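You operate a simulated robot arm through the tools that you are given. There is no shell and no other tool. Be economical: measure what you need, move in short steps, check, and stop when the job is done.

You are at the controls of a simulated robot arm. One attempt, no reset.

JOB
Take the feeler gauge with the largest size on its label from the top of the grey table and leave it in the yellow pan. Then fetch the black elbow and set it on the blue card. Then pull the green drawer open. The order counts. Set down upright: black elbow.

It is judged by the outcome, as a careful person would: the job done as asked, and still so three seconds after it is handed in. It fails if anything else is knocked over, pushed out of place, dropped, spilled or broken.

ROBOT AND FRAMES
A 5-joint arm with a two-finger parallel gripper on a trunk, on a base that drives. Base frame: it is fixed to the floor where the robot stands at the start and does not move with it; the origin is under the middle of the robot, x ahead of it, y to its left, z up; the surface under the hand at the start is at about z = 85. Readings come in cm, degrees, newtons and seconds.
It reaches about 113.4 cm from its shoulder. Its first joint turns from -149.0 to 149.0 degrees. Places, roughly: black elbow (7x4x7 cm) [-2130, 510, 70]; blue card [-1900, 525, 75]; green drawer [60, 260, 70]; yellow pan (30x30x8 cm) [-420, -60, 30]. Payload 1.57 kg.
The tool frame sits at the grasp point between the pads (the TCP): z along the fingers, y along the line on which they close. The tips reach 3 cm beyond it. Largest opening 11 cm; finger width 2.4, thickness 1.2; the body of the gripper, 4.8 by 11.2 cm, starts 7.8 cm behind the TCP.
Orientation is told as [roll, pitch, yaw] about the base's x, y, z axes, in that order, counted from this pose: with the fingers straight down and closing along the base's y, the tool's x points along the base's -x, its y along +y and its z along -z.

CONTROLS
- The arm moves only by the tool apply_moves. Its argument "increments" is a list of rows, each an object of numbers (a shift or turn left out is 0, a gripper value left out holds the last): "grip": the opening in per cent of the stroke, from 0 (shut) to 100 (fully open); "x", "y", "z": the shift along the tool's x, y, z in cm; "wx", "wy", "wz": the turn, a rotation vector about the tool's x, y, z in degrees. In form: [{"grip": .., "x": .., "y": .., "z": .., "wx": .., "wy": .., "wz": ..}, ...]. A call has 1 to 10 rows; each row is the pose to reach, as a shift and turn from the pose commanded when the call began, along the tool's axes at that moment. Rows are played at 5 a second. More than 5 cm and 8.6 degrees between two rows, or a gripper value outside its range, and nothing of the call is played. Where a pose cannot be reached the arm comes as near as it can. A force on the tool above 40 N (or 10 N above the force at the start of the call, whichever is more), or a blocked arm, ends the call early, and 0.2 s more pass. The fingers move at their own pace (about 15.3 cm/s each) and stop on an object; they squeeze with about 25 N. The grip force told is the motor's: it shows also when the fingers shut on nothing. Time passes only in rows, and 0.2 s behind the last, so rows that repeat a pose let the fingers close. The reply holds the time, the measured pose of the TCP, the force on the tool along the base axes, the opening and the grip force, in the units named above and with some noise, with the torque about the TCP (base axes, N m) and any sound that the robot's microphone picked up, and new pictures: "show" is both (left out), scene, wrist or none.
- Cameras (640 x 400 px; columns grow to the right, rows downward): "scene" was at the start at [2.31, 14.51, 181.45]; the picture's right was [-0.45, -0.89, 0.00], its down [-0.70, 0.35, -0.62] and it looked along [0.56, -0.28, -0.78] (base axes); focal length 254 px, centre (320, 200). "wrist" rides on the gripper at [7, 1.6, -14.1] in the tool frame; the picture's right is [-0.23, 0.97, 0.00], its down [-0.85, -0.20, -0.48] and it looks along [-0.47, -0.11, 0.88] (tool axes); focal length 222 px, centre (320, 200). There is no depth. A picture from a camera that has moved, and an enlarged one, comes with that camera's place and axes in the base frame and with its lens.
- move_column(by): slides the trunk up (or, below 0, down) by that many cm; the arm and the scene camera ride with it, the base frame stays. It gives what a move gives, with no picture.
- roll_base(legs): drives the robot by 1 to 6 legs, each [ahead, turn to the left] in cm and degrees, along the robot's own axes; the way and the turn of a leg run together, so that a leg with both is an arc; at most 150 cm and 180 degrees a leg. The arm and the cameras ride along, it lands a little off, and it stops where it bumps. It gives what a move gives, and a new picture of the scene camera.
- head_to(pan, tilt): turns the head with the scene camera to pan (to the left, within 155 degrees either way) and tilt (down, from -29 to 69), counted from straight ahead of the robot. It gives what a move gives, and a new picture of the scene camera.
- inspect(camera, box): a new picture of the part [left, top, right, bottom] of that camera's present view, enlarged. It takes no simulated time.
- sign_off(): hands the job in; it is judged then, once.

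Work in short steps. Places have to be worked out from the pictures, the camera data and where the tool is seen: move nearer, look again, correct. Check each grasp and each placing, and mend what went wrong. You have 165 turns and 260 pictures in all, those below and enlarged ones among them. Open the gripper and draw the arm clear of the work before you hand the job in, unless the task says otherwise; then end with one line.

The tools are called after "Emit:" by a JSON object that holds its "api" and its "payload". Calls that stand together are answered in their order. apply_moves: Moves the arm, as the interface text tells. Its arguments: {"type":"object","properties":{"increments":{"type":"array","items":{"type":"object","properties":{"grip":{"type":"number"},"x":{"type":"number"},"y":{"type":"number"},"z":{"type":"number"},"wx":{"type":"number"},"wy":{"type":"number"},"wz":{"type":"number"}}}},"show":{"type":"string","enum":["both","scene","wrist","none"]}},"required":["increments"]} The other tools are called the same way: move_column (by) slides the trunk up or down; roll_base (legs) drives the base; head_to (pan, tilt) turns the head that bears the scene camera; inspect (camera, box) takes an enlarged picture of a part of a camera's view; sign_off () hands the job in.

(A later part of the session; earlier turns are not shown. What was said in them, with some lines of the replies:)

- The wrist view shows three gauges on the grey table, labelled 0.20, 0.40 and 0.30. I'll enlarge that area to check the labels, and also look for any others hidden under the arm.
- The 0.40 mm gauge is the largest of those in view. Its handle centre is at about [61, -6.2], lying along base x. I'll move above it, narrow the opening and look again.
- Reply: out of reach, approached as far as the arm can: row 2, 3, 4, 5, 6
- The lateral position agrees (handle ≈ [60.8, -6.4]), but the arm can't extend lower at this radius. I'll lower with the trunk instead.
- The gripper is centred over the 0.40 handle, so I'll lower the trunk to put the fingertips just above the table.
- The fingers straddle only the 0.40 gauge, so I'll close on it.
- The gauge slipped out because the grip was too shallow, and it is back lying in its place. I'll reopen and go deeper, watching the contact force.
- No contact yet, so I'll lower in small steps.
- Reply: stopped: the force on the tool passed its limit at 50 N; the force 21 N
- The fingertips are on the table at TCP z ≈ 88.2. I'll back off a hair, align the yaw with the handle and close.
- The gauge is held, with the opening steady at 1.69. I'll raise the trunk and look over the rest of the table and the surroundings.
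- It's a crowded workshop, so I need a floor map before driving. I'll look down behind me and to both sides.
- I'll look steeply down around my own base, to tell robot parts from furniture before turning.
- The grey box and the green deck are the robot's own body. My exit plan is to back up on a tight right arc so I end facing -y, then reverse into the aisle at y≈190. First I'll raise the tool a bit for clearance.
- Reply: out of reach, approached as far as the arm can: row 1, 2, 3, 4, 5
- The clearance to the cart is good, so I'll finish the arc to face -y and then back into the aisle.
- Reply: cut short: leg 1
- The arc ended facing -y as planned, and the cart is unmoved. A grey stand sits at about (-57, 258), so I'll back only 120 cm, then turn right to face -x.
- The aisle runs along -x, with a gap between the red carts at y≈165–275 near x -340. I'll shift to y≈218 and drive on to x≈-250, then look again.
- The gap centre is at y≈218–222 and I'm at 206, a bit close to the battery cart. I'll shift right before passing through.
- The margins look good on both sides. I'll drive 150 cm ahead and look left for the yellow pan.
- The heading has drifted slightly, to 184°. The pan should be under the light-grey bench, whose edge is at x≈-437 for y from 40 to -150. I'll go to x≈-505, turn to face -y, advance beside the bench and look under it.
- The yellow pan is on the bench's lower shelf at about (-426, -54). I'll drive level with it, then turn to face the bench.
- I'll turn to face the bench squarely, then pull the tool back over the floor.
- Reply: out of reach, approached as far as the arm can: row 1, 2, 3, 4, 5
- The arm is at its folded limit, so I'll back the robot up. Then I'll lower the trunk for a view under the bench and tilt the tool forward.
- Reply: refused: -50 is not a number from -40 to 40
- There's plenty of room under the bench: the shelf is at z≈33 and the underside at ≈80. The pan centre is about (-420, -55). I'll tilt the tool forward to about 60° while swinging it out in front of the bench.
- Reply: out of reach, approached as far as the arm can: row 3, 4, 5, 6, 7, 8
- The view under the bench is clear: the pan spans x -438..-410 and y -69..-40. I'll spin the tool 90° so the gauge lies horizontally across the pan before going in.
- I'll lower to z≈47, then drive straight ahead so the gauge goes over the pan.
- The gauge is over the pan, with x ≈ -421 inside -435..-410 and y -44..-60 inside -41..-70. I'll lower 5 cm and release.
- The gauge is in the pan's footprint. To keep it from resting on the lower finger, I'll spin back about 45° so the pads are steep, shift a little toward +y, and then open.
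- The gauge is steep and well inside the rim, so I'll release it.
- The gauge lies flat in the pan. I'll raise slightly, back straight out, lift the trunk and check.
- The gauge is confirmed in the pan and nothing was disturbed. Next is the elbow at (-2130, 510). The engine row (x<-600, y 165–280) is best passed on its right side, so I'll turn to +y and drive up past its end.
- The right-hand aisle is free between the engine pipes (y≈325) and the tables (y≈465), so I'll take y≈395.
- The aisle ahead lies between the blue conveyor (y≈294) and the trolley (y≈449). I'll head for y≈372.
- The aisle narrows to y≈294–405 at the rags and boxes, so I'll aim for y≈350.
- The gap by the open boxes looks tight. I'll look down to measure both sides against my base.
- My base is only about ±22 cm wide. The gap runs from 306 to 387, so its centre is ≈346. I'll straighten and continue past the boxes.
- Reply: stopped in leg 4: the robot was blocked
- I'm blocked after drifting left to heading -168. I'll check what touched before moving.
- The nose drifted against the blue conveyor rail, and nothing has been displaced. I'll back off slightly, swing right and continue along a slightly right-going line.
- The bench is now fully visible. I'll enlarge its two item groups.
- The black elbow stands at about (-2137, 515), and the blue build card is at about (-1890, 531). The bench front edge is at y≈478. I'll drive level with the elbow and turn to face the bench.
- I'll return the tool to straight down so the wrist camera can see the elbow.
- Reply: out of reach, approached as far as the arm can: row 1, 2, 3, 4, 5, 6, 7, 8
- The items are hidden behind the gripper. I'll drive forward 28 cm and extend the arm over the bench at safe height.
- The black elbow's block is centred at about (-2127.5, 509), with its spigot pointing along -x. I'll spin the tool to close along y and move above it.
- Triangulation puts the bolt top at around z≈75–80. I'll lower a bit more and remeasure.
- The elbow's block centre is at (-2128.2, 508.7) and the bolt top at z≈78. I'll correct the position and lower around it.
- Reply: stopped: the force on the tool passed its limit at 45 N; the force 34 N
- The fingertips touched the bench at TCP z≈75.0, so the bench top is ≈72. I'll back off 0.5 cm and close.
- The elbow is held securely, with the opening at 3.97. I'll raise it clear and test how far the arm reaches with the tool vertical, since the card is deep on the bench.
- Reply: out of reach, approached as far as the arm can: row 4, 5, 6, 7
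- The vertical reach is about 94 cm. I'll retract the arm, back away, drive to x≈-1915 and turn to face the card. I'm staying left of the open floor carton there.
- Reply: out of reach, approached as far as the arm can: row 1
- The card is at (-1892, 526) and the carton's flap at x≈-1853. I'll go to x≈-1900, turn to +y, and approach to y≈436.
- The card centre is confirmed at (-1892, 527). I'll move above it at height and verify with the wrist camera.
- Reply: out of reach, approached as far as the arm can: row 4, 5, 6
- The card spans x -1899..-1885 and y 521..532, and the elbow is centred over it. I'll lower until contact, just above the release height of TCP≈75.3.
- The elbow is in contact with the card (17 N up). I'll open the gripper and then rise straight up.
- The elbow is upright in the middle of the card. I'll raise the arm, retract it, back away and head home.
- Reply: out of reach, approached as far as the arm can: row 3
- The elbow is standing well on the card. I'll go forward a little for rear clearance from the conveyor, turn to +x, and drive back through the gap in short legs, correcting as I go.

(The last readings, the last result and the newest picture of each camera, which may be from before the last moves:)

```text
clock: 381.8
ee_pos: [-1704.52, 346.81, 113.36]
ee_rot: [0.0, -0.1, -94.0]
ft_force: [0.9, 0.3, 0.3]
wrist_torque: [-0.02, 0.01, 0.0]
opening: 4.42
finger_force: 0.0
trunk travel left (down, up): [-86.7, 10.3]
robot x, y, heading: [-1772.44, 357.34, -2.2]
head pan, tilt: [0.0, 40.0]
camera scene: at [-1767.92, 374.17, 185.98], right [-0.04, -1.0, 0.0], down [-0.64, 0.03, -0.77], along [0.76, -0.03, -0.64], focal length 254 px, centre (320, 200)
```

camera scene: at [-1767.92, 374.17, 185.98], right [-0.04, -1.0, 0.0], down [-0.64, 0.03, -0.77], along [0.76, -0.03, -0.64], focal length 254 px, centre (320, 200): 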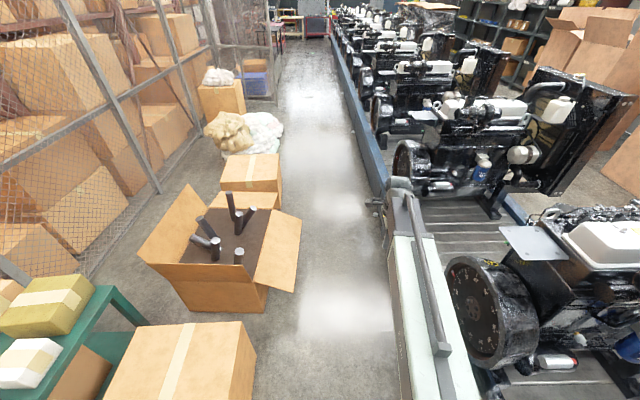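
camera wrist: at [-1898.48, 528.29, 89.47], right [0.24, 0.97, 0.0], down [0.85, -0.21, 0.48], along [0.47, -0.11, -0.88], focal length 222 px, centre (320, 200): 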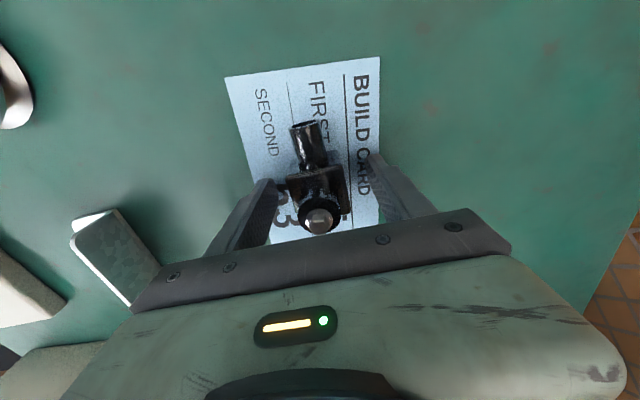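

The carton flap's right edge is at y≈382 and I'm at 357, so I'll edge right to y≈345 before passing it.

Emit:
{"api": "roll_base", "payload": {"legs": [[0, -11], [50, 0], [0, 13], [100, 0]]}}

Emit:
{"api": "head_to", "payload": {"pan": 0, "tilt": 35}}

```text
clock: 391.2
ee_pos: [-1553.82, 337.1, 113.35]
ee_rot: [0.1, -0.1, -92.6]
ft_force: [-0.5, 0.3, 0.0]
wrist_torque: [-0.01, 0.03, -0.02]
opening: 4.4
finger_force: 0.0
trunk travel left (down, up): [-86.7, 10.3]
robot x, y, heading: [-1622.3, 345.68, -0.8]
head pan, tilt: [0.0, 40.0]
camera scene: at [-1617.75, 362.6, 185.99], right [-0.02, -1.0, 0.0], down [-0.64, 0.01, -0.77], along [0.77, -0.02, -0.64], focal length 254 px, centre (320, 200)
```

scene: 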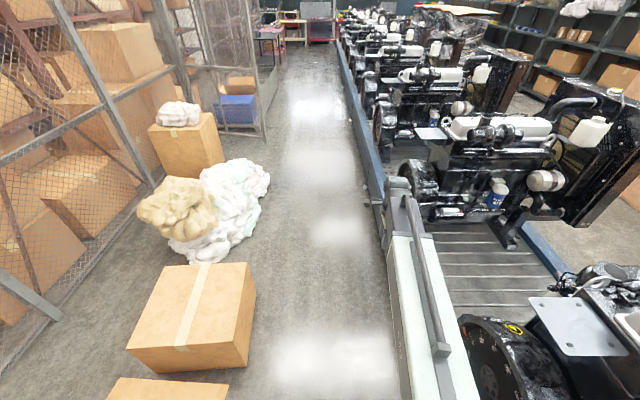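

```text
clock: 391.8
ee_pos: [-1553.85, 336.99, 113.37]
ee_rot: [0.1, -0.1, -92.6]
ft_force: [-0.3, 0.3, 0.3]
wrist_torque: [0.0, -0.02, -0.02]
opening: 4.38
finger_force: 0.0
trunk travel left (down, up): [-86.7, 10.3]
robot x, y, heading: [-1622.09, 345.83, -1.4]
head pan, tilt: [0.0, 35.0]
camera scene: at [-1617.46, 362.58, 186.74], right [-0.02, -1.0, 0.0], down [-0.57, 0.01, -0.82], along [0.82, -0.02, -0.57], focal length 254 px, centre (320, 200)
```

scene: 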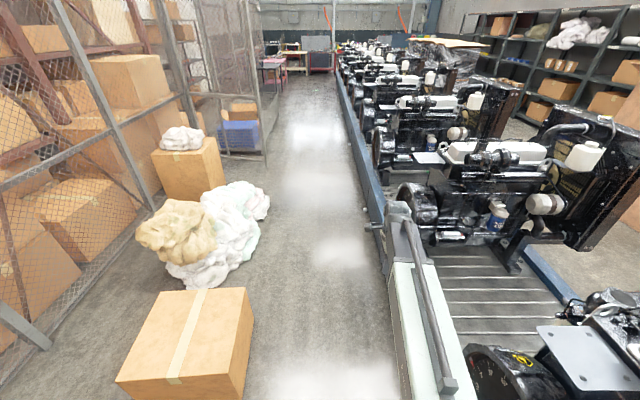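

I'm past the flaps and will continue with a slight left correction.

Emit:
{"api": "roll_base", "payload": {"legs": [[0, 4.5], [150, 0], [150, 0], [150, 0]]}}

Emit:
{"api": "head_to", "payload": {"pan": 0, "tilt": 25}}

```text
clock: 413.8
ee_pos: [-1103.88, 372.36, 113.41]
ee_rot: [0.0, -0.1, -87.3]
ft_force: [0.1, -0.5, 0.1]
wrist_torque: [-0.02, -0.02, 0.02]
opening: 4.41
finger_force: 0.1
trunk travel left (down, up): [-86.7, 10.3]
robot x, y, heading: [-1172.87, 374.57, 3.9]
head pan, tilt: [0.0, 35.0]
camera scene: at [-1169.61, 391.99, 186.74], right [0.07, -1.0, 0.0], down [-0.57, -0.04, -0.82], along [0.82, 0.06, -0.57], focal length 254 px, centre (320, 200)
```

scene: 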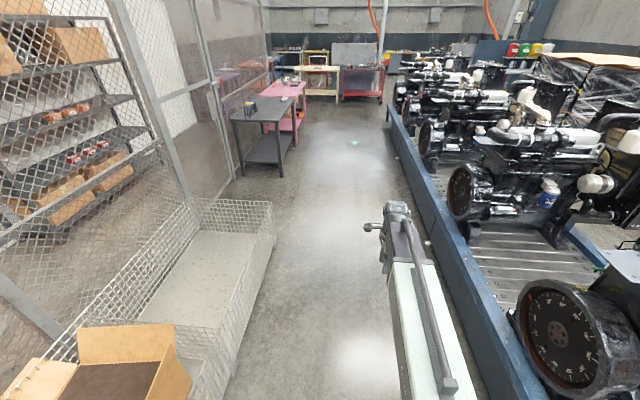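

```text
clock: 414.5
ee_pos: [-1103.95, 372.38, 113.25]
ee_rot: [0.1, 0.0, -87.2]
ft_force: [1.2, -0.2, 0.0]
wrist_torque: [0.0, -0.01, -0.02]
opening: 4.43
finger_force: 0.0
trunk travel left (down, up): [-86.7, 10.3]
robot x, y, heading: [-1172.83, 374.67, 3.8]
head pan, tilt: [0.0, 25.0]
camera scene: at [-1169.22, 392.01, 188.31], right [0.07, -1.0, 0.0], down [-0.42, -0.03, -0.91], along [0.9, 0.06, -0.42], focal length 254 px, centre (320, 200)
```

scene: 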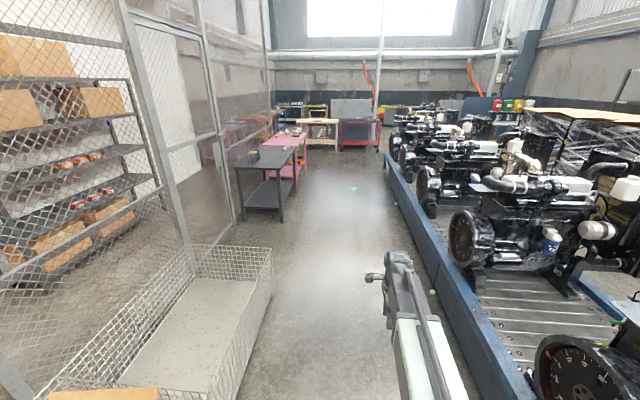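

I'll continue to x≈-530, ahead of the red tables.

Emit:
{"api": "roll_base", "payload": {"legs": [[0, -2.8], [150, 0], [150, 0], [150, 0], [0, -2], [150, 0]]}}

Emit:
{"api": "head_to", "payload": {"pan": -15, "tilt": 35}}

```text
clock: 443.8
ee_pos: [-505.49, 345.48, 113.32]
ee_rot: [0.2, -0.1, -95.5]
ft_force: [0.1, 1.3, -0.4]
wrist_torque: [0.03, 0.03, -0.01]
opening: 4.39
finger_force: 0.0
trunk travel left (down, up): [-86.7, 10.3]
robot x, y, heading: [-573.28, 357.65, -4.4]
head pan, tilt: [0.0, 25.0]
camera scene: at [-567.26, 374.12, 188.32], right [-0.08, -1.0, 0.0], down [-0.42, 0.03, -0.91], along [0.9, -0.07, -0.42], focal length 254 px, centre (320, 200)
```

scene: 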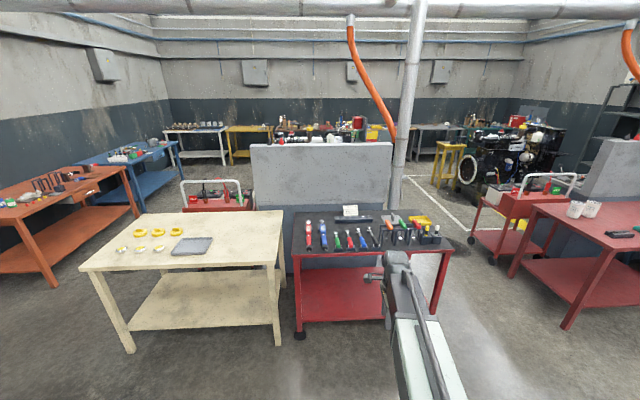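

```text
clock: 444.6
ee_pos: [-505.64, 345.5, 113.37]
ee_rot: [0.2, -0.1, -95.6]
ft_force: [0.4, 0.2, -0.7]
wrist_torque: [-0.01, 0.0, 0.03]
opening: 4.42
finger_force: 0.1
trunk travel left (down, up): [-86.7, 10.3]
robot x, y, heading: [-573.41, 357.14, -4.5]
head pan, tilt: [-15.0, 35.0]
camera scene: at [-568.17, 371.92, 186.75], right [-0.33, -0.94, 0.0], down [-0.54, 0.19, -0.82], along [0.77, -0.27, -0.57], focal length 254 px, centre (320, 200)
```

scene: 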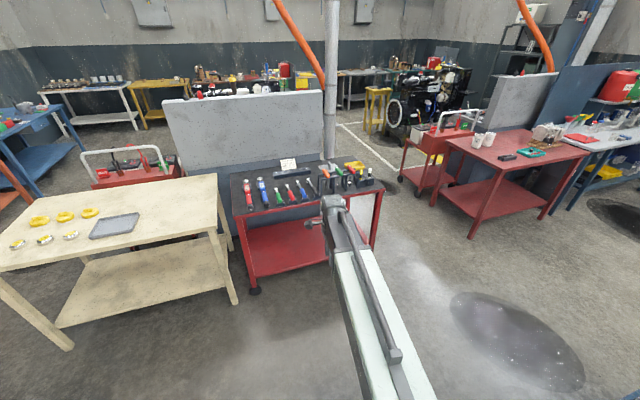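

The gap between the red tables is y≈155–255. I'll go diagonally to (-510, 208), then straight through.

Emit:
{"api": "roll_base", "payload": {"legs": [[0, -62.5], [150, 0], [12, 0], [0, 67]]}}

Emit:
{"api": "head_to", "payload": {"pan": 0, "tilt": 35}}

```text
clock: 458.6
ee_pos: [-443.26, 196.66, 113.38]
ee_rot: [0.2, -0.1, -93.4]
ft_force: [0.2, 0.1, 0.4]
wrist_torque: [0.03, -0.04, -0.02]
opening: 4.37
finger_force: 0.1
trunk travel left (down, up): [-86.7, 10.3]
robot x, y, heading: [-511.28, 204.61, -2.7]
head pan, tilt: [-15.0, 35.0]
camera scene: at [-506.74, 219.28, 186.75], right [-0.31, -0.95, 0.0], down [-0.55, 0.18, -0.82], along [0.78, -0.25, -0.57], focal length 254 px, centre (320, 200)
```

scene: 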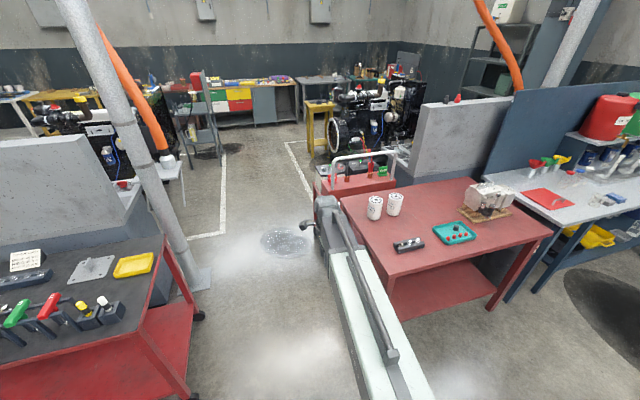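

```text
clock: 459.3
ee_pos: [-443.15, 196.71, 113.39]
ee_rot: [0.1, 0.0, -93.4]
ft_force: [-0.3, -0.1, -0.1]
wrist_torque: [0.0, 0.01, 0.02]
opening: 4.4
finger_force: 0.0
trunk travel left (down, up): [-86.7, 10.3]
robot x, y, heading: [-511.4, 204.74, -3.0]
head pan, tilt: [0.0, 35.0]
camera scene: at [-506.24, 221.61, 186.74], right [-0.05, -1.0, 0.0], down [-0.57, 0.03, -0.82], along [0.82, -0.04, -0.57], focal length 254 px, centre (320, 200)
```

scene: 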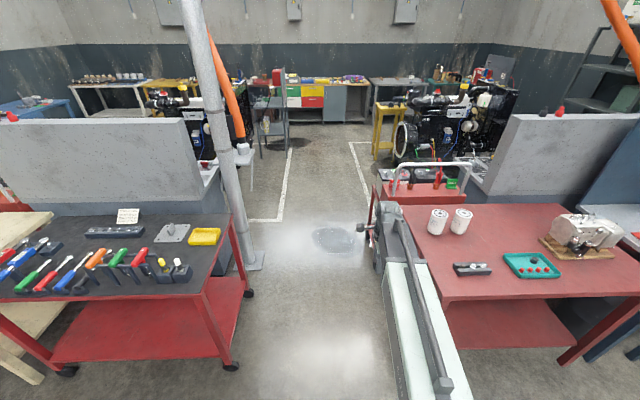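

Emit:
{"api": "roll_base", "payload": {"legs": [[0, 15], [70, 0], [0, -12], [150, 0]]}}

Emit:
{"api": "head_to", "payload": {"pan": 5, "tilt": 30}}

```text
clock: 471.8
ee_pos: [-225.74, 216.05, 113.28]
ee_rot: [0.0, -0.2, -90.3]
ft_force: [-0.2, -0.2, 0.1]
wrist_torque: [0.0, -0.03, 0.02]
opening: 4.41
finger_force: 0.0
trunk travel left (down, up): [-86.7, 10.3]
robot x, y, heading: [-294.26, 220.13, -0.0]
head pan, tilt: [0.0, 35.0]
camera scene: at [-289.91, 237.29, 186.74], right [0.0, -1.0, 0.0], down [-0.57, 0.0, -0.82], along [0.82, 0.0, -0.57], focal length 254 px, centre (320, 200)
```

scene: 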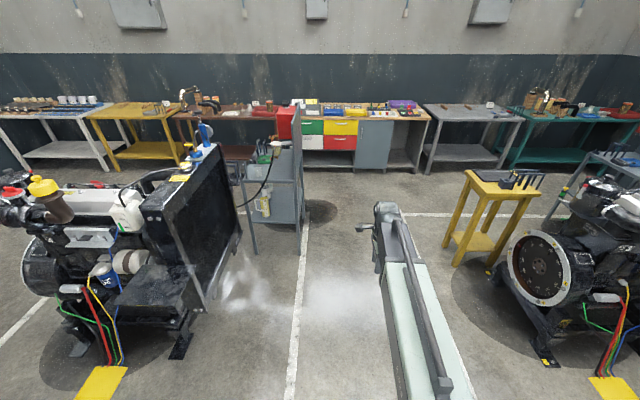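

```text
clock: 472.4
ee_pos: [-225.7, 215.99, 113.38]
ee_rot: [0.1, 0.0, -90.2]
ft_force: [-0.1, 0.1, 0.3]
wrist_torque: [0.0, 0.0, -0.02]
opening: 4.4
finger_force: 0.0
trunk travel left (down, up): [-86.7, 10.3]
robot x, y, heading: [-294.44, 219.91, 0.3]
head pan, tilt: [5.0, 30.0]
camera scene: at [-289.71, 238.06, 187.52], right [0.09, -1.0, 0.0], down [-0.5, -0.04, -0.87], along [0.86, 0.07, -0.5], focal length 254 px, centre (320, 200)
```

scene: 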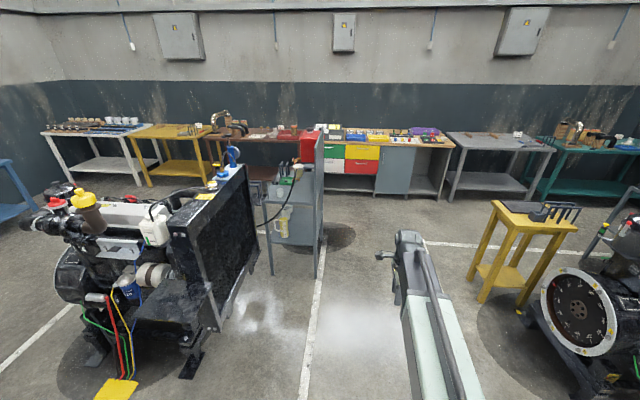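

The green drawer is at about (40, 252). The grey stand's side panel is at y≈255 and x -115..-55, so I'll approach along y≈212 with heading 0.

Emit:
{"api": "roll_base", "payload": {"legs": [[0, -3], [150, 0], [0, 3], [50, 0]]}}

Emit:
{"api": "head_to", "payload": {"pan": 25, "tilt": 40}}

```text
clock: 483.3
ee_pos: [-24.06, 208.46, 113.33]
ee_rot: [0.1, 0.0, -89.9]
ft_force: [-0.1, 0.8, 0.3]
wrist_torque: [-0.02, 0.03, 0.02]
opening: 4.43
finger_force: 0.0
trunk travel left (down, up): [-86.7, 10.3]
robot x, y, heading: [-92.44, 211.88, 0.5]
head pan, tilt: [5.0, 30.0]
camera scene: at [-88.14, 230.22, 187.52], right [0.1, -1.0, 0.0], down [-0.5, -0.05, -0.87], along [0.86, 0.08, -0.5], focal length 254 px, centre (320, 200)
```

scene: 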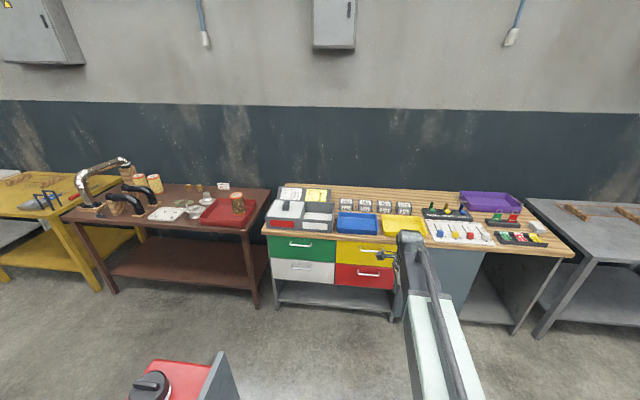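

```text
clock: 484.1
ee_pos: [-24.05, 208.51, 113.35]
ee_rot: [0.1, -0.1, -89.9]
ft_force: [1.0, 0.8, 0.6]
wrist_torque: [0.0, -0.02, -0.01]
opening: 4.4
finger_force: 0.0
trunk travel left (down, up): [-86.7, 10.3]
robot x, y, heading: [-92.83, 212.36, 0.5]
head pan, tilt: [25.0, 40.0]
camera scene: at [-89.58, 233.0, 185.99], right [0.43, -0.9, 0.0], down [-0.58, -0.28, -0.77], along [0.69, 0.33, -0.64], focal length 254 px, centre (320, 200)
```

scene: 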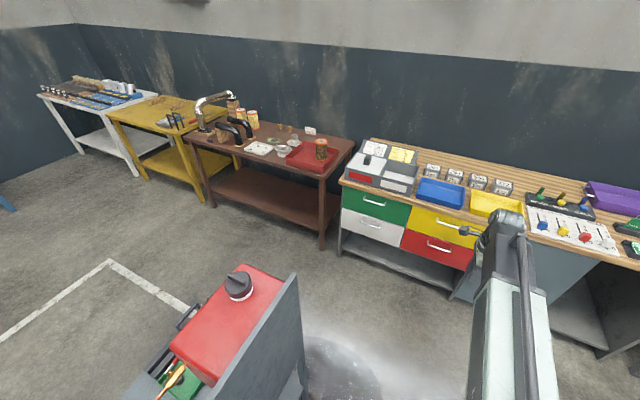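

The green handle is at roughly (46, 256, 72), a horizontal bar. The tool already closes along x, so I'll tilt it forward to horizontal here in free space, which makes the fingers close vertically.

Emit:
{"api": "apply_moves", "payload": {"increments": [{"y": 4.1, "z": -0.3, "wx": -8.5}, {"y": 8.2, "z": -1.2, "wx": -17}, {"y": 12, "z": -2.7, "wx": -25.5}, {"y": 15.7, "z": -4.8, "wx": -34}, {"y": 18.9, "z": -7.4, "wx": -42.5}, {"y": 21.8, "z": -10.4, "wx": -51}, {"y": 24.1, "z": -13.8, "wx": -59.5}, {"y": 26, "z": -17.5, "wx": -68}, {"y": 27.2, "z": -21.5, "wx": -76.5}, {"y": 27.9, "z": -25.6, "wx": -85}], "show": "both"}}

```text
clock: 486.4
ee_pos: [3.81, 208.95, 135.21]
ee_rot: [85.4, 0.0, -90.0]
ft_force: [0.6, -0.3, 0.5]
wrist_torque: [0.01, -0.01, -0.04]
opening: 4.42
finger_force: 0.1
out of reach, approached as far as the arm can: row 3, 4, 5, 6, 7, 8, 9, 10
trunk travel left (down, up): [-86.7, 10.3]
robot x, y, heading: [-92.51, 212.07, 0.6]
head pan, tilt: [25.0, 40.0]
camera scene: at [-89.58, 233.02, 185.99], right [0.43, -0.9, 0.0], down [-0.58, -0.28, -0.77], along [0.69, 0.33, -0.64], focal length 254 px, centre (320, 200)
camera wrist: at [-10.1, 215.8, 137.98], right [0.08, -0.23, 0.97], down [-0.49, -0.86, -0.16], along [0.87, -0.47, -0.18], focal length 222 px, centre (320, 200)
```

scene: 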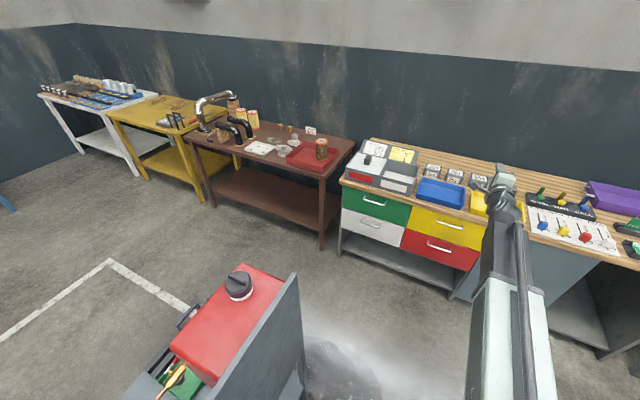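
wrist: 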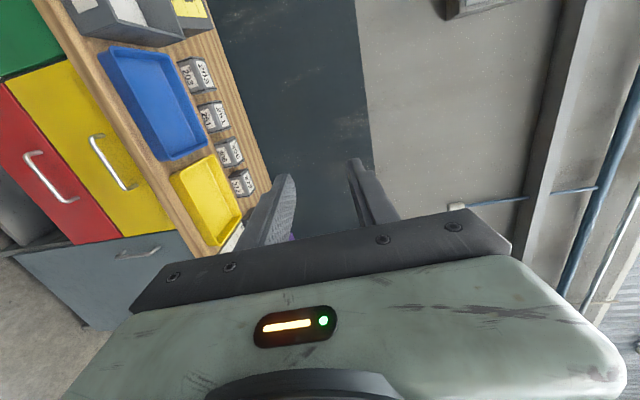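

The tool is now nearly horizontal. I'll lower the trunk to near handle height, staying in front of the bench.

Emit:
{"api": "move_column", "payload": {"by": -40}}

Emit:
{"api": "move_column", "payload": {"by": -18}}

Emit:
{"api": "apply_moves", "payload": {"increments": [{"x": 4, "y": 0}, {"x": 8}, {"x": 12}, {"x": 16}, {"x": 20}, {"x": 20}], "show": "both"}}

```text
clock: 490.2
ee_pos: [3.84, 208.98, 95.23]
ee_rot: [85.3, -0.1, -90.0]
ft_force: [-0.8, 0.2, -0.3]
wrist_torque: [0.01, 0.03, -0.02]
opening: 4.41
finger_force: 0.0
trunk travel left (down, up): [-46.7, 50.3]
robot x, y, heading: [-92.59, 212.48, 0.6]
head pan, tilt: [25.0, 40.0]
```

```text
clock: 492.2
ee_pos: [3.87, 209.05, 77.24]
ee_rot: [85.3, -0.1, -90.1]
ft_force: [0.1, -0.4, -0.1]
wrist_torque: [0.01, 0.03, 0.01]
opening: 4.42
finger_force: 0.1
trunk travel left (down, up): [-28.7, 68.3]
robot x, y, heading: [-93.02, 212.14, 0.6]
head pan, tilt: [25.0, 40.0]
```

```text
clock: 493.6
ee_pos: [3.67, 228.97, 77.13]
ee_rot: [85.3, -0.2, -90.0]
ft_force: [-0.4, -0.1, -0.6]
wrist_torque: [-0.01, 0.0, 0.03]
opening: 4.4
finger_force: 0.0
trunk travel left (down, up): [-28.7, 68.3]
robot x, y, heading: [-92.44, 212.26, 0.1]
head pan, tilt: [25.0, 40.0]
camera scene: at [-89.58, 233.01, 127.99], right [0.43, -0.9, 0.0], down [-0.58, -0.28, -0.77], along [0.69, 0.33, -0.64], focal length 254 px, centre (320, 200)
camera wrist: at [-10.34, 235.76, 79.96], right [0.08, -0.23, 0.97], down [-0.49, -0.86, -0.16], along [0.87, -0.47, -0.18], focal length 222 px, centre (320, 200)
```

scene: 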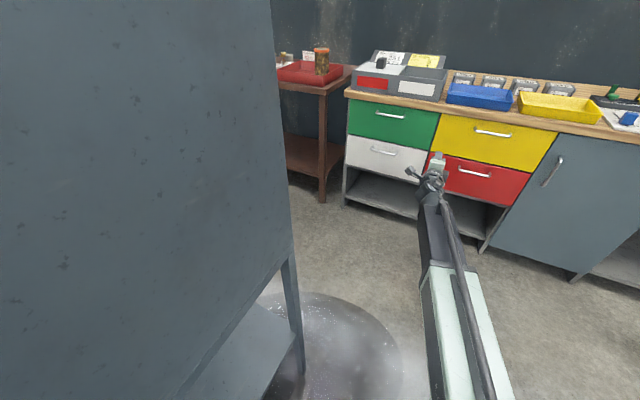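
wrist: 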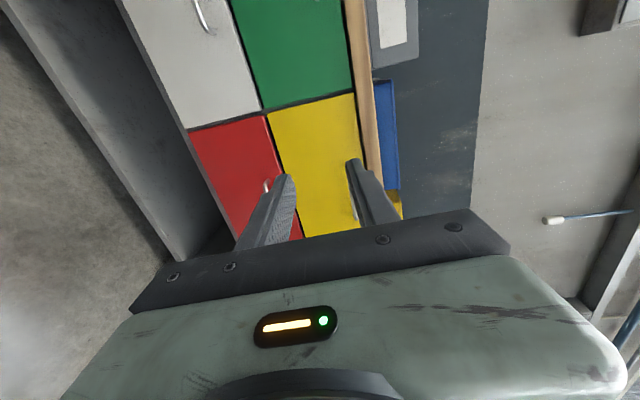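

Emit:
{"api": "inspect", "payload": {"camera": "scene", "box": [340, 80, 460, 160]}}

Emit:
{"api": "inspect", "payload": {"camera": "wrist", "box": [180, 0, 400, 240]}}

```text
5.00 times, centred on (400, 120) of scene
camera zoom: at [-89.58, 233.01, 127.99], right [0.43, -0.9, 0.0], down [-0.58, -0.28, -0.77], along [0.69, 0.33, -0.64], focal length 1268 px, centre (-80, 600)
```

zoom: 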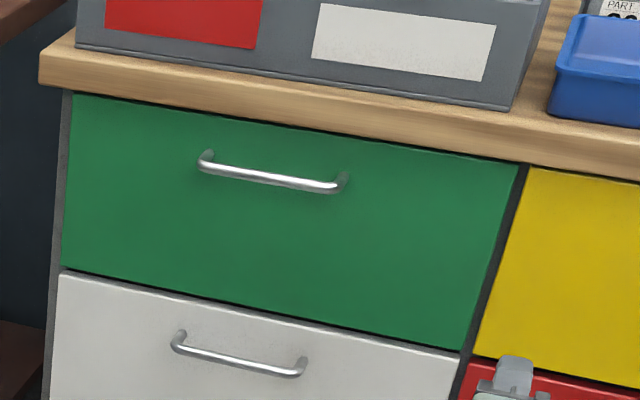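

```text
1.67 times, centred on (290, 120) of wrist
camera zoom: at [-10.34, 235.76, 79.96], right [0.08, -0.23, 0.97], down [-0.49, -0.86, -0.16], along [0.87, -0.47, -0.18], focal length 370 px, centre (370, 333)
```

zoom: 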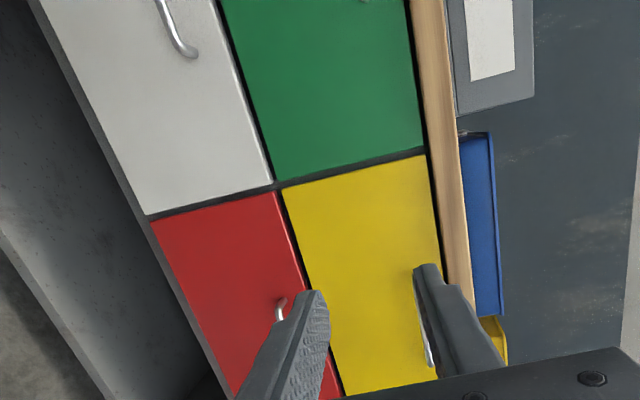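

The handle is at about x≈35, y≈255, z≈80. I'll shift the tool to its y and height for a closer measurement.

Emit:
{"api": "move_column", "payload": {"by": 3}}

Emit:
{"api": "apply_moves", "payload": {"increments": [{"x": 4.5}, {"x": 9}, {"x": 13.5}, {"x": 18}, {"x": 22.5}, {"x": 25.5}, {"x": 25.5}], "show": "both"}}

```text
clock: 494.3
ee_pos: [3.69, 229.02, 80.35]
ee_rot: [85.3, -0.1, -90.0]
ft_force: [0.4, 0.2, -0.1]
wrist_torque: [-0.02, -0.01, 0.03]
opening: 4.41
finger_force: 0.0
trunk travel left (down, up): [-31.7, 65.3]
robot x, y, heading: [-92.56, 212.1, 0.8]
head pan, tilt: [25.0, 40.0]
```

```text
clock: 495.9
ee_pos: [3.82, 254.58, 80.2]
ee_rot: [85.4, -0.1, -89.9]
ft_force: [-0.1, -1.7, -0.9]
wrist_torque: [0.01, -0.02, 0.01]
opening: 4.42
finger_force: 0.0
trunk travel left (down, up): [-31.7, 65.3]
robot x, y, heading: [-92.56, 212.75, 0.7]
head pan, tilt: [25.0, 40.0]
camera scene: at [-89.58, 233.01, 130.99], right [0.43, -0.9, 0.0], down [-0.58, -0.28, -0.77], along [0.69, 0.33, -0.64], focal length 254 px, centre (320, 200)
camera wrist: at [-10.18, 261.37, 82.96], right [0.08, -0.23, 0.97], down [-0.49, -0.86, -0.16], along [0.87, -0.47, -0.18], focal length 222 px, centre (320, 200)
```

scene: 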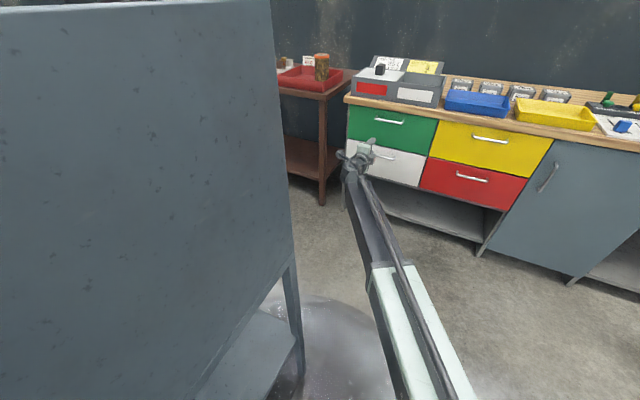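
wrist: 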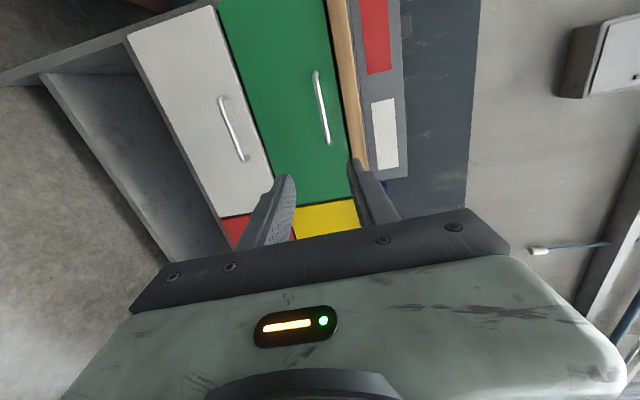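

Triangulating from both cameras gives the handle bar at (40.5, 256, 78), about 15 cm long, with the drawer front at x≈43. I'll lower 2 cm, open slightly and drive most of the way in.

Emit:
{"api": "move_column", "payload": {"by": -2}}

Emit:
{"api": "roll_base", "payload": {"legs": [[24, 0]]}}

Emit:
{"api": "apply_moves", "payload": {"increments": [{"grip": 48}, {"grip": 48}], "show": "both"}}

```text
clock: 496.6
ee_pos: [3.84, 254.45, 78.21]
ee_rot: [85.2, -0.1, -90.0]
ft_force: [0.4, 0.2, 0.3]
wrist_torque: [-0.03, -0.03, 0.01]
opening: 4.38
finger_force: 0.1
trunk travel left (down, up): [-29.7, 67.3]
robot x, y, heading: [-92.72, 211.98, 0.3]
head pan, tilt: [25.0, 40.0]
```

```text
clock: 498.4
ee_pos: [27.54, 255.18, 78.24]
ee_rot: [85.3, -0.1, -89.8]
ft_force: [-0.6, 0.2, -0.6]
wrist_torque: [0.0, 0.0, -0.01]
opening: 4.4
finger_force: 0.1
trunk travel left (down, up): [-29.7, 67.3]
robot x, y, heading: [-68.57, 212.78, 0.6]
head pan, tilt: [25.0, 40.0]
camera scene: at [-65.71, 233.27, 128.99], right [0.43, -0.9, 0.0], down [-0.58, -0.28, -0.77], along [0.69, 0.33, -0.64], focal length 254 px, centre (320, 200)
```

scene: 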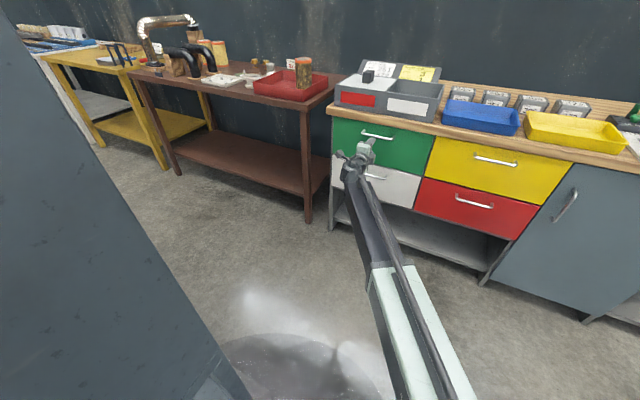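

```text
clock: 499.0
ee_pos: [27.54, 255.28, 78.21]
ee_rot: [85.3, -0.2, -89.8]
ft_force: [-1.2, 0.7, -0.1]
wrist_torque: [0.02, 0.03, 0.01]
opening: 5.28
finger_force: 0.3
trunk travel left (down, up): [-29.7, 67.3]
robot x, y, heading: [-68.83, 212.59, 0.7]
head pan, tilt: [25.0, 40.0]
camera scene: at [-65.71, 233.27, 128.99], right [0.43, -0.9, 0.0], down [-0.58, -0.28, -0.77], along [0.69, 0.33, -0.64], focal length 254 px, centre (320, 200)
camera wrist: at [13.56, 261.92, 80.96], right [0.08, -0.23, 0.97], down [-0.49, -0.86, -0.16], along [0.87, -0.46, -0.18], focal length 222 px, centre (320, 200)
```

scene: 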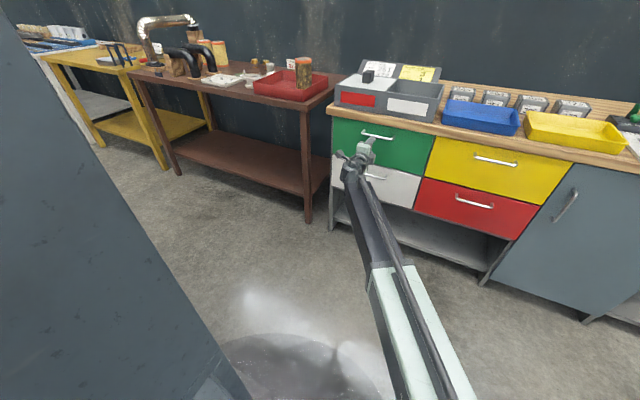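
wrist: 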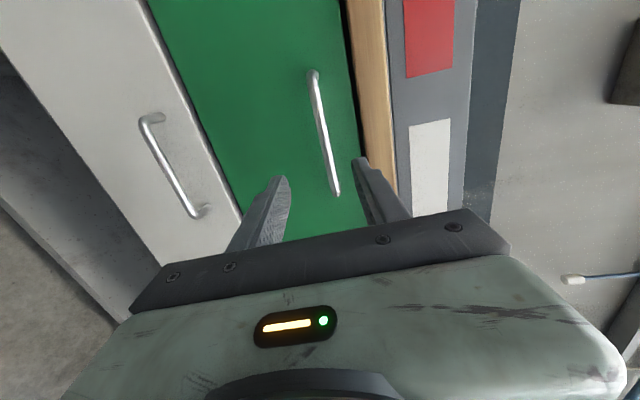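

The bar lies nicely between the fingers, slightly above the axis. I'll raise 0.7 cm and advance 9 cm.

Emit:
{"api": "move_column", "payload": {"by": 0.7}}

Emit:
{"api": "roll_base", "payload": {"legs": [[9, 0]]}}

Emit:
{"api": "inspect", "payload": {"camera": "wrist", "box": [200, 80, 440, 240]}}

```text
clock: 499.5
ee_pos: [27.64, 255.09, 78.95]
ee_rot: [85.3, -0.1, -89.7]
ft_force: [0.4, -0.3, -1.0]
wrist_torque: [0.02, -0.01, -0.01]
opening: 5.27
finger_force: 0.0
trunk travel left (down, up): [-30.4, 66.6]
robot x, y, heading: [-68.45, 212.43, 0.8]
head pan, tilt: [25.0, 40.0]
```

```text
clock: 500.6
ee_pos: [36.6, 255.42, 78.96]
ee_rot: [85.4, -0.1, -89.6]
ft_force: [-0.1, -0.7, 0.7]
wrist_torque: [0.02, -0.01, 0.02]
opening: 5.24
finger_force: 0.0
trunk travel left (down, up): [-30.4, 66.6]
robot x, y, heading: [-59.23, 212.7, 0.7]
head pan, tilt: [25.0, 40.0]
camera scene: at [-56.52, 233.38, 129.69], right [0.43, -0.9, 0.0], down [-0.58, -0.28, -0.77], along [0.69, 0.33, -0.64], focal length 254 px, centre (320, 200)
```

scene: 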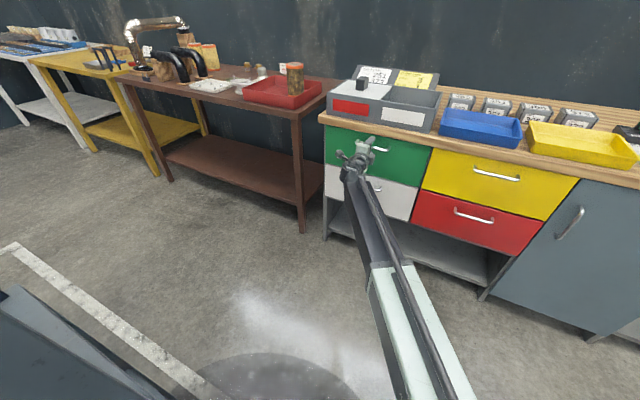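

```text
2.50 times, centred on (320, 160) of wrist
camera zoom: at [22.67, 262.2, 81.66], right [0.08, -0.23, 0.97], down [-0.49, -0.86, -0.16], along [0.87, -0.46, -0.18], focal length 555 px, centre (320, 300)
```

zoom: 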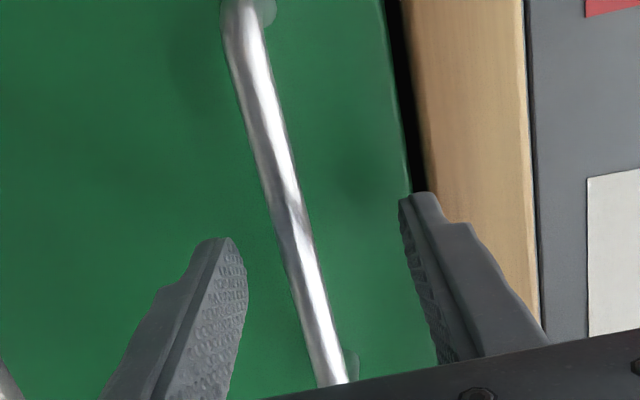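

The refined estimate puts the bar at x≈44.5, z≈77.1. I'll lower 1.1 cm and advance another 5.5 cm.

Emit:
{"api": "move_column", "payload": {"by": -1.1}}

Emit:
{"api": "roll_base", "payload": {"legs": [[5.5, 0]]}}

Emit:
{"api": "inspect", "payload": {"camera": "wrist", "box": [200, 80, 440, 240]}}

```text
clock: 501.2
ee_pos: [36.67, 255.41, 77.79]
ee_rot: [85.3, 0.0, -89.7]
ft_force: [0.3, 0.5, -0.9]
wrist_torque: [-0.01, -0.02, 0.01]
opening: 5.29
finger_force: 0.2
trunk travel left (down, up): [-29.3, 67.7]
robot x, y, heading: [-59.4, 212.94, 0.9]
head pan, tilt: [25.0, 40.0]
```

```text
clock: 502.1
ee_pos: [39.47, 255.54, 78.0]
ee_rot: [85.3, -0.1, -90.0]
ft_force: [-14.1, -3.5, -0.9]
wrist_torque: [0.14, -0.48, -0.29]
opening: 5.11
finger_force: 0.0
trunk travel left (down, up): [-29.3, 67.7]
robot x, y, heading: [-56.47, 212.5, 1.0]
head pan, tilt: [25.0, 40.0]
stopped in leg 1: the force on the tool passed its limit at 88 N (the readings are from after the stop); the commanded pose is now the measured one
camera scene: at [-53.34, 233.4, 128.59], right [0.43, -0.9, 0.0], down [-0.58, -0.28, -0.77], along [0.69, 0.33, -0.64], focal length 254 px, centre (320, 200)
```

scene: 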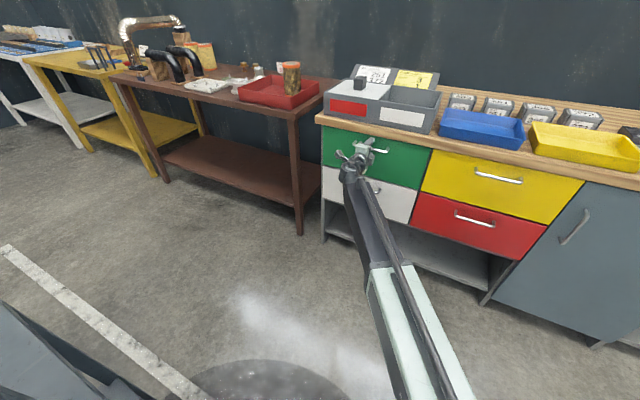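

```text
2.50 times, centred on (320, 160) of wrist
camera zoom: at [25.47, 262.35, 80.64], right [0.08, -0.23, 0.97], down [-0.49, -0.86, -0.16], along [0.87, -0.47, -0.18], focal length 555 px, centre (320, 300)
```

zoom: 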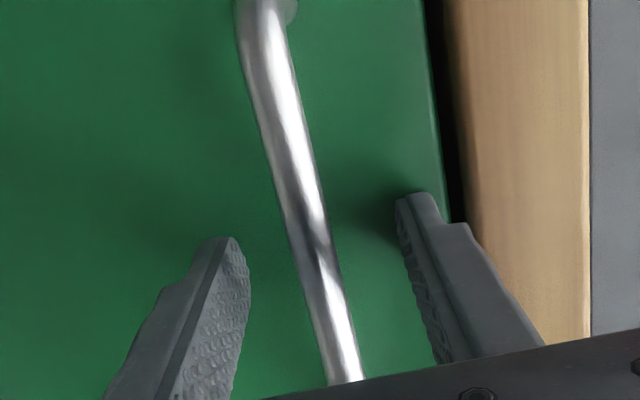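

The fingertips touched the drawer front (x≈42.5) with the bar between them. I'll ease back 0.5 cm and close on the bar.

Emit:
{"api": "apply_moves", "payload": {"increments": [{"z": -0.5, "grip": 48}, {"z": -0.5, "grip": 25}, {"z": -0.5, "grip": 0}, {"z": -0.5, "grip": 0}, {"z": -0.5, "grip": 0}], "show": "wrist"}}

```text
clock: 503.3
ee_pos: [38.93, 255.68, 78.13]
ee_rot: [85.4, -0.2, -89.9]
ft_force: [4.3, 4.3, 21.7]
wrist_torque: [0.32, -0.03, 0.15]
opening: 1.18
finger_force: 29.5
trunk travel left (down, up): [-29.3, 67.7]
robot x, y, heading: [-56.2, 212.86, 0.9]
head pan, tilt: [25.0, 40.0]
camera wrist: at [24.93, 262.44, 80.74], right [0.08, -0.22, 0.97], down [-0.49, -0.86, -0.16], along [0.87, -0.46, -0.18], focal length 222 px, centre (320, 200)
```

wrist: 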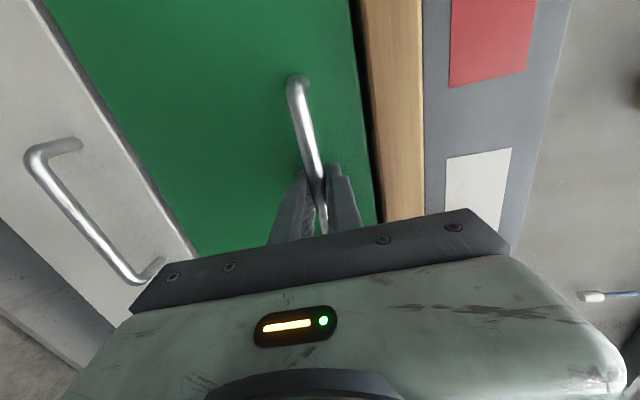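

The bar is gripped (1.18 cm). An upward force of about 22 N shows the bar sits slightly high, so I'll relieve it by raising 0.5 cm and then pull back.

Emit:
{"api": "move_column", "payload": {"by": 0.5}}

Emit:
{"api": "roll_base", "payload": {"legs": [[-6, 0]]}}

Emit:
{"api": "inspect", "payload": {"camera": "wrist", "box": [120, 0, 440, 240]}}

```text
clock: 503.9
ee_pos: [39.2, 255.67, 77.89]
ee_rot: [85.1, -0.1, -90.1]
ft_force: [-10.1, -3.2, -21.7]
wrist_torque: [0.3, 0.05, 0.41]
opening: 1.16
finger_force: 29.0
trunk travel left (down, up): [-29.8, 67.2]
robot x, y, heading: [-56.1, 212.8, 0.8]
head pan, tilt: [25.0, 40.0]
```

```text
clock: 504.9
ee_pos: [32.98, 255.82, 78.0]
ee_rot: [85.1, -0.1, -89.9]
ft_force: [0.7, 10.9, -21.2]
wrist_torque: [0.47, 0.0, 0.36]
opening: 1.16
finger_force: 28.9
trunk travel left (down, up): [-29.8, 67.2]
robot x, y, heading: [-62.73, 212.87, 1.1]
head pan, tilt: [25.0, 40.0]
camera scene: at [-59.18, 233.51, 129.05], right [0.43, -0.9, 0.0], down [-0.58, -0.28, -0.76], along [0.69, 0.33, -0.64], focal length 254 px, centre (320, 200)
```

scene: 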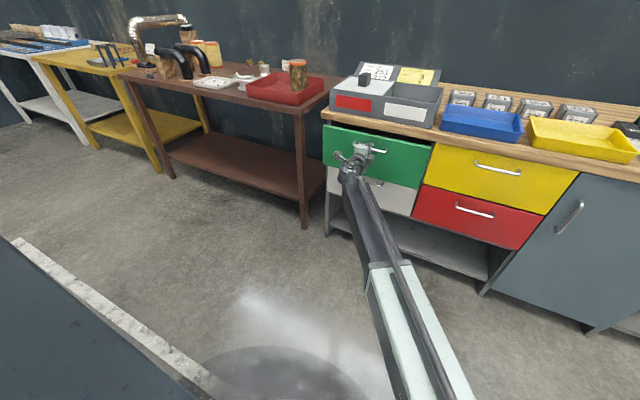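

```text
1.67 times, centred on (280, 120) of wrist
camera zoom: at [18.97, 262.55, 80.8], right [0.08, -0.22, 0.97], down [-0.49, -0.86, -0.15], along [0.87, -0.46, -0.18], focal length 370 px, centre (387, 333)
```

zoom: 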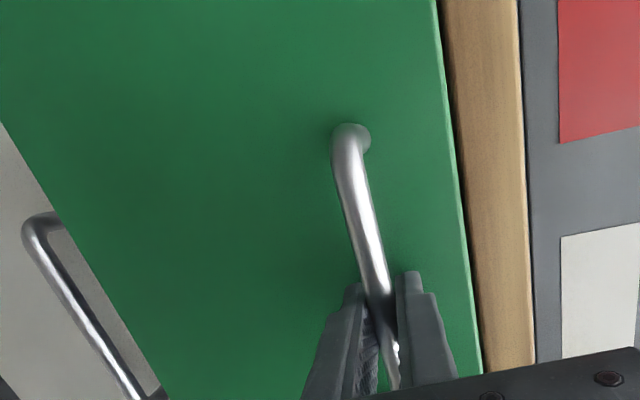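

The drawer is sliding out (about 6 cm so far). I'll continue pulling.

Emit:
{"api": "move_column", "payload": {"by": -0.25}}

Emit:
{"api": "roll_base", "payload": {"legs": [[-14, -0.3]]}}

Emit:
{"api": "inspect", "payload": {"camera": "scene", "box": [280, 70, 480, 220]}}

```text
clock: 505.4
ee_pos: [32.87, 255.79, 77.97]
ee_rot: [85.3, -0.2, -89.7]
ft_force: [1.0, 6.2, -2.0]
wrist_torque: [0.35, -0.01, -0.5]
opening: 1.15
finger_force: 29.1
trunk travel left (down, up): [-29.5, 67.5]
robot x, y, heading: [-62.21, 212.38, 0.8]
head pan, tilt: [25.0, 40.0]
```

```text
clock: 506.7
ee_pos: [18.72, 255.48, 78.04]
ee_rot: [85.3, -0.3, -89.7]
ft_force: [0.9, 27.9, 3.1]
wrist_torque: [0.39, 0.01, 0.03]
opening: 1.18
finger_force: 28.8
trunk travel left (down, up): [-29.5, 67.5]
robot x, y, heading: [-76.75, 212.38, 0.8]
head pan, tilt: [25.0, 40.0]
camera scene: at [-73.64, 233.33, 128.81], right [0.43, -0.9, 0.0], down [-0.58, -0.28, -0.77], along [0.69, 0.33, -0.64], focal length 254 px, centre (320, 200)
```

scene: 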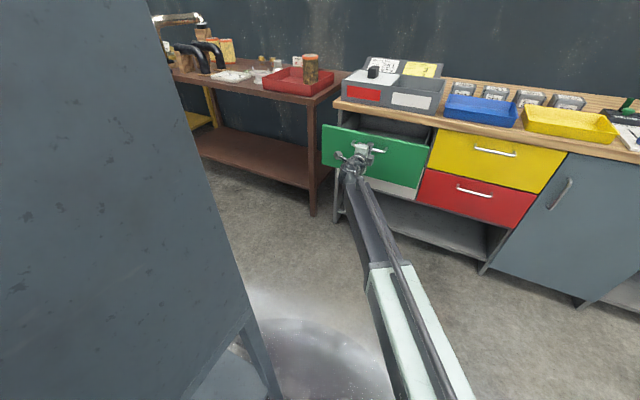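

```text
2.67 times, centred on (380, 145) of scene
camera zoom: at [-73.64, 233.33, 128.81], right [0.43, -0.9, 0.0], down [-0.58, -0.28, -0.77], along [0.69, 0.33, -0.64], focal length 676 px, centre (160, 347)
```

zoom: 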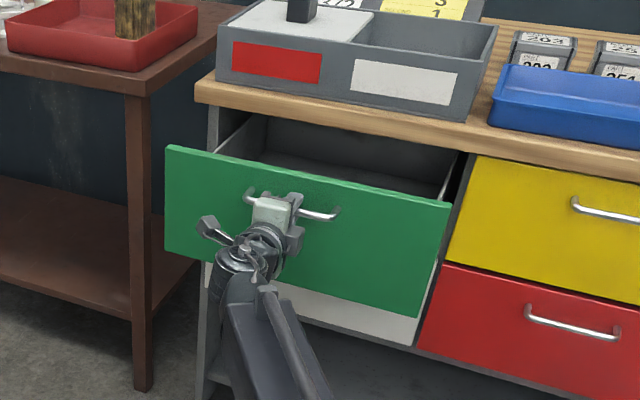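

The drawer is open about 20 cm. I'll pull 5 cm more to be safely open, then release.

Emit:
{"api": "roll_base", "payload": {"legs": [[-5, 0]]}}

Emit:
{"api": "apply_moves", "payload": {"increments": [{"grip": 20}, {"grip": 40}, {"grip": 50}, {"grip": 50}], "show": "wrist"}}

```text
clock: 507.6
ee_pos: [13.65, 255.57, 77.92]
ee_rot: [85.3, -0.3, -89.4]
ft_force: [1.5, 18.0, 1.3]
wrist_torque: [0.44, -0.02, 0.59]
opening: 1.19
finger_force: 29.0
trunk travel left (down, up): [-29.5, 67.5]
robot x, y, heading: [-81.62, 212.34, 0.6]
head pan, tilt: [25.0, 40.0]
camera scene: at [-78.62, 233.2, 128.82], right [0.43, -0.9, 0.0], down [-0.58, -0.28, -0.77], along [0.69, 0.33, -0.64], focal length 254 px, centre (320, 200)
```

scene: 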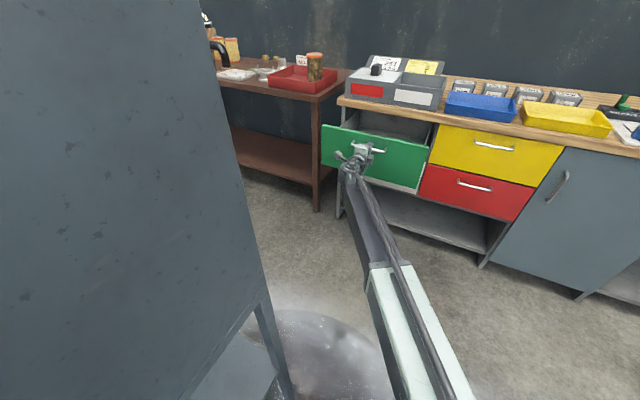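

```text
clock: 508.6
ee_pos: [13.82, 255.58, 78.07]
ee_rot: [85.3, -0.1, -89.5]
ft_force: [0.3, 0.4, -0.5]
wrist_torque: [-0.02, 0.0, -0.01]
opening: 5.51
finger_force: 0.1
trunk travel left (down, up): [-29.5, 67.5]
robot x, y, heading: [-81.97, 212.69, 0.9]
head pan, tilt: [25.0, 40.0]
camera wrist: at [-0.34, 262.19, 80.8], right [0.08, -0.22, 0.97], down [-0.49, -0.86, -0.16], along [0.87, -0.46, -0.18], focal length 222 px, centre (320, 200)
```

wrist: 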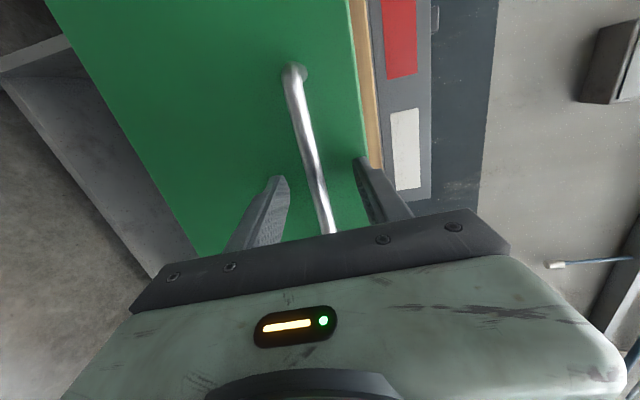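

The bar is released. I'll back straight off 25 cm and check the drawer.

Emit:
{"api": "roll_base", "payload": {"legs": [[-25, 0]]}}

Emit:
{"api": "apply_moves", "payload": {"increments": [{"x": 0}, {"x": 0}], "show": "wrist"}}

```text
clock: 510.4
ee_pos: [-10.8, 254.7, 78.07]
ee_rot: [85.3, -0.1, -89.8]
ft_force: [-0.1, -1.1, 0.8]
wrist_torque: [0.05, 0.01, 0.02]
opening: 5.49
finger_force: 0.0
trunk travel left (down, up): [-29.5, 67.5]
robot x, y, heading: [-105.94, 211.97, 0.6]
head pan, tilt: [25.0, 40.0]
camera scene: at [-103.17, 232.77, 128.84], right [0.43, -0.9, 0.0], down [-0.58, -0.28, -0.77], along [0.69, 0.33, -0.64], focal length 254 px, centre (320, 200)
```

scene: 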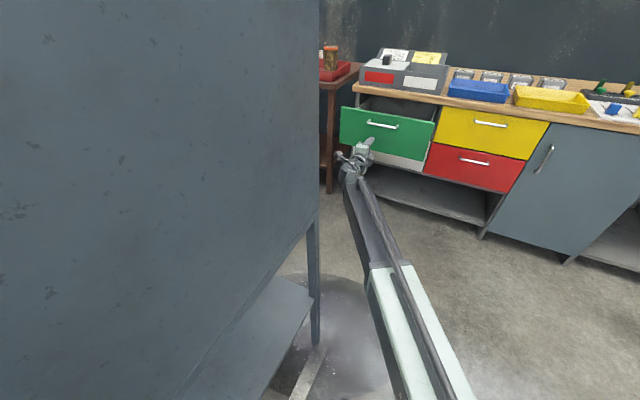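

```text
clock: 511.0
ee_pos: [-10.69, 254.83, 78.12]
ee_rot: [85.3, -0.1, -89.8]
ft_force: [-0.3, 0.5, -0.5]
wrist_torque: [0.0, -0.01, 0.01]
opening: 5.52
finger_force: 0.0
trunk travel left (down, up): [-29.5, 67.5]
robot x, y, heading: [-106.12, 212.16, 0.9]
head pan, tilt: [25.0, 40.0]
camera wrist: at [-24.71, 261.55, 80.8], right [0.08, -0.22, 0.97], down [-0.49, -0.86, -0.16], along [0.87, -0.46, -0.18], focal length 222 px, centre (320, 200)
```

wrist: 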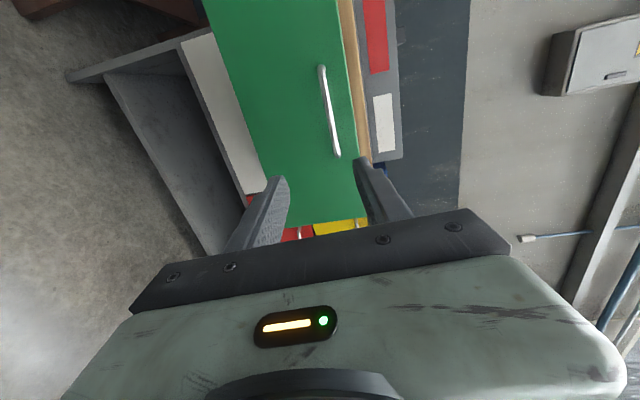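

The drawer stays open about 25 cm, the gripper is open and clear, and the gauge and elbow were checked after I placed them. I'm handing the job in.

Emit:
{"api": "sign_off", "payload": {}}

```text
The job is handed in.
```

The job is done in the order asked: the 0.40 mm gauge is in the yellow pan, the black elbow is upright on the blue card, and the green drawer is open about 25 cm. On the way to the elbow the base bumped the blue conveyor rail once; I saw nothing moved by it.
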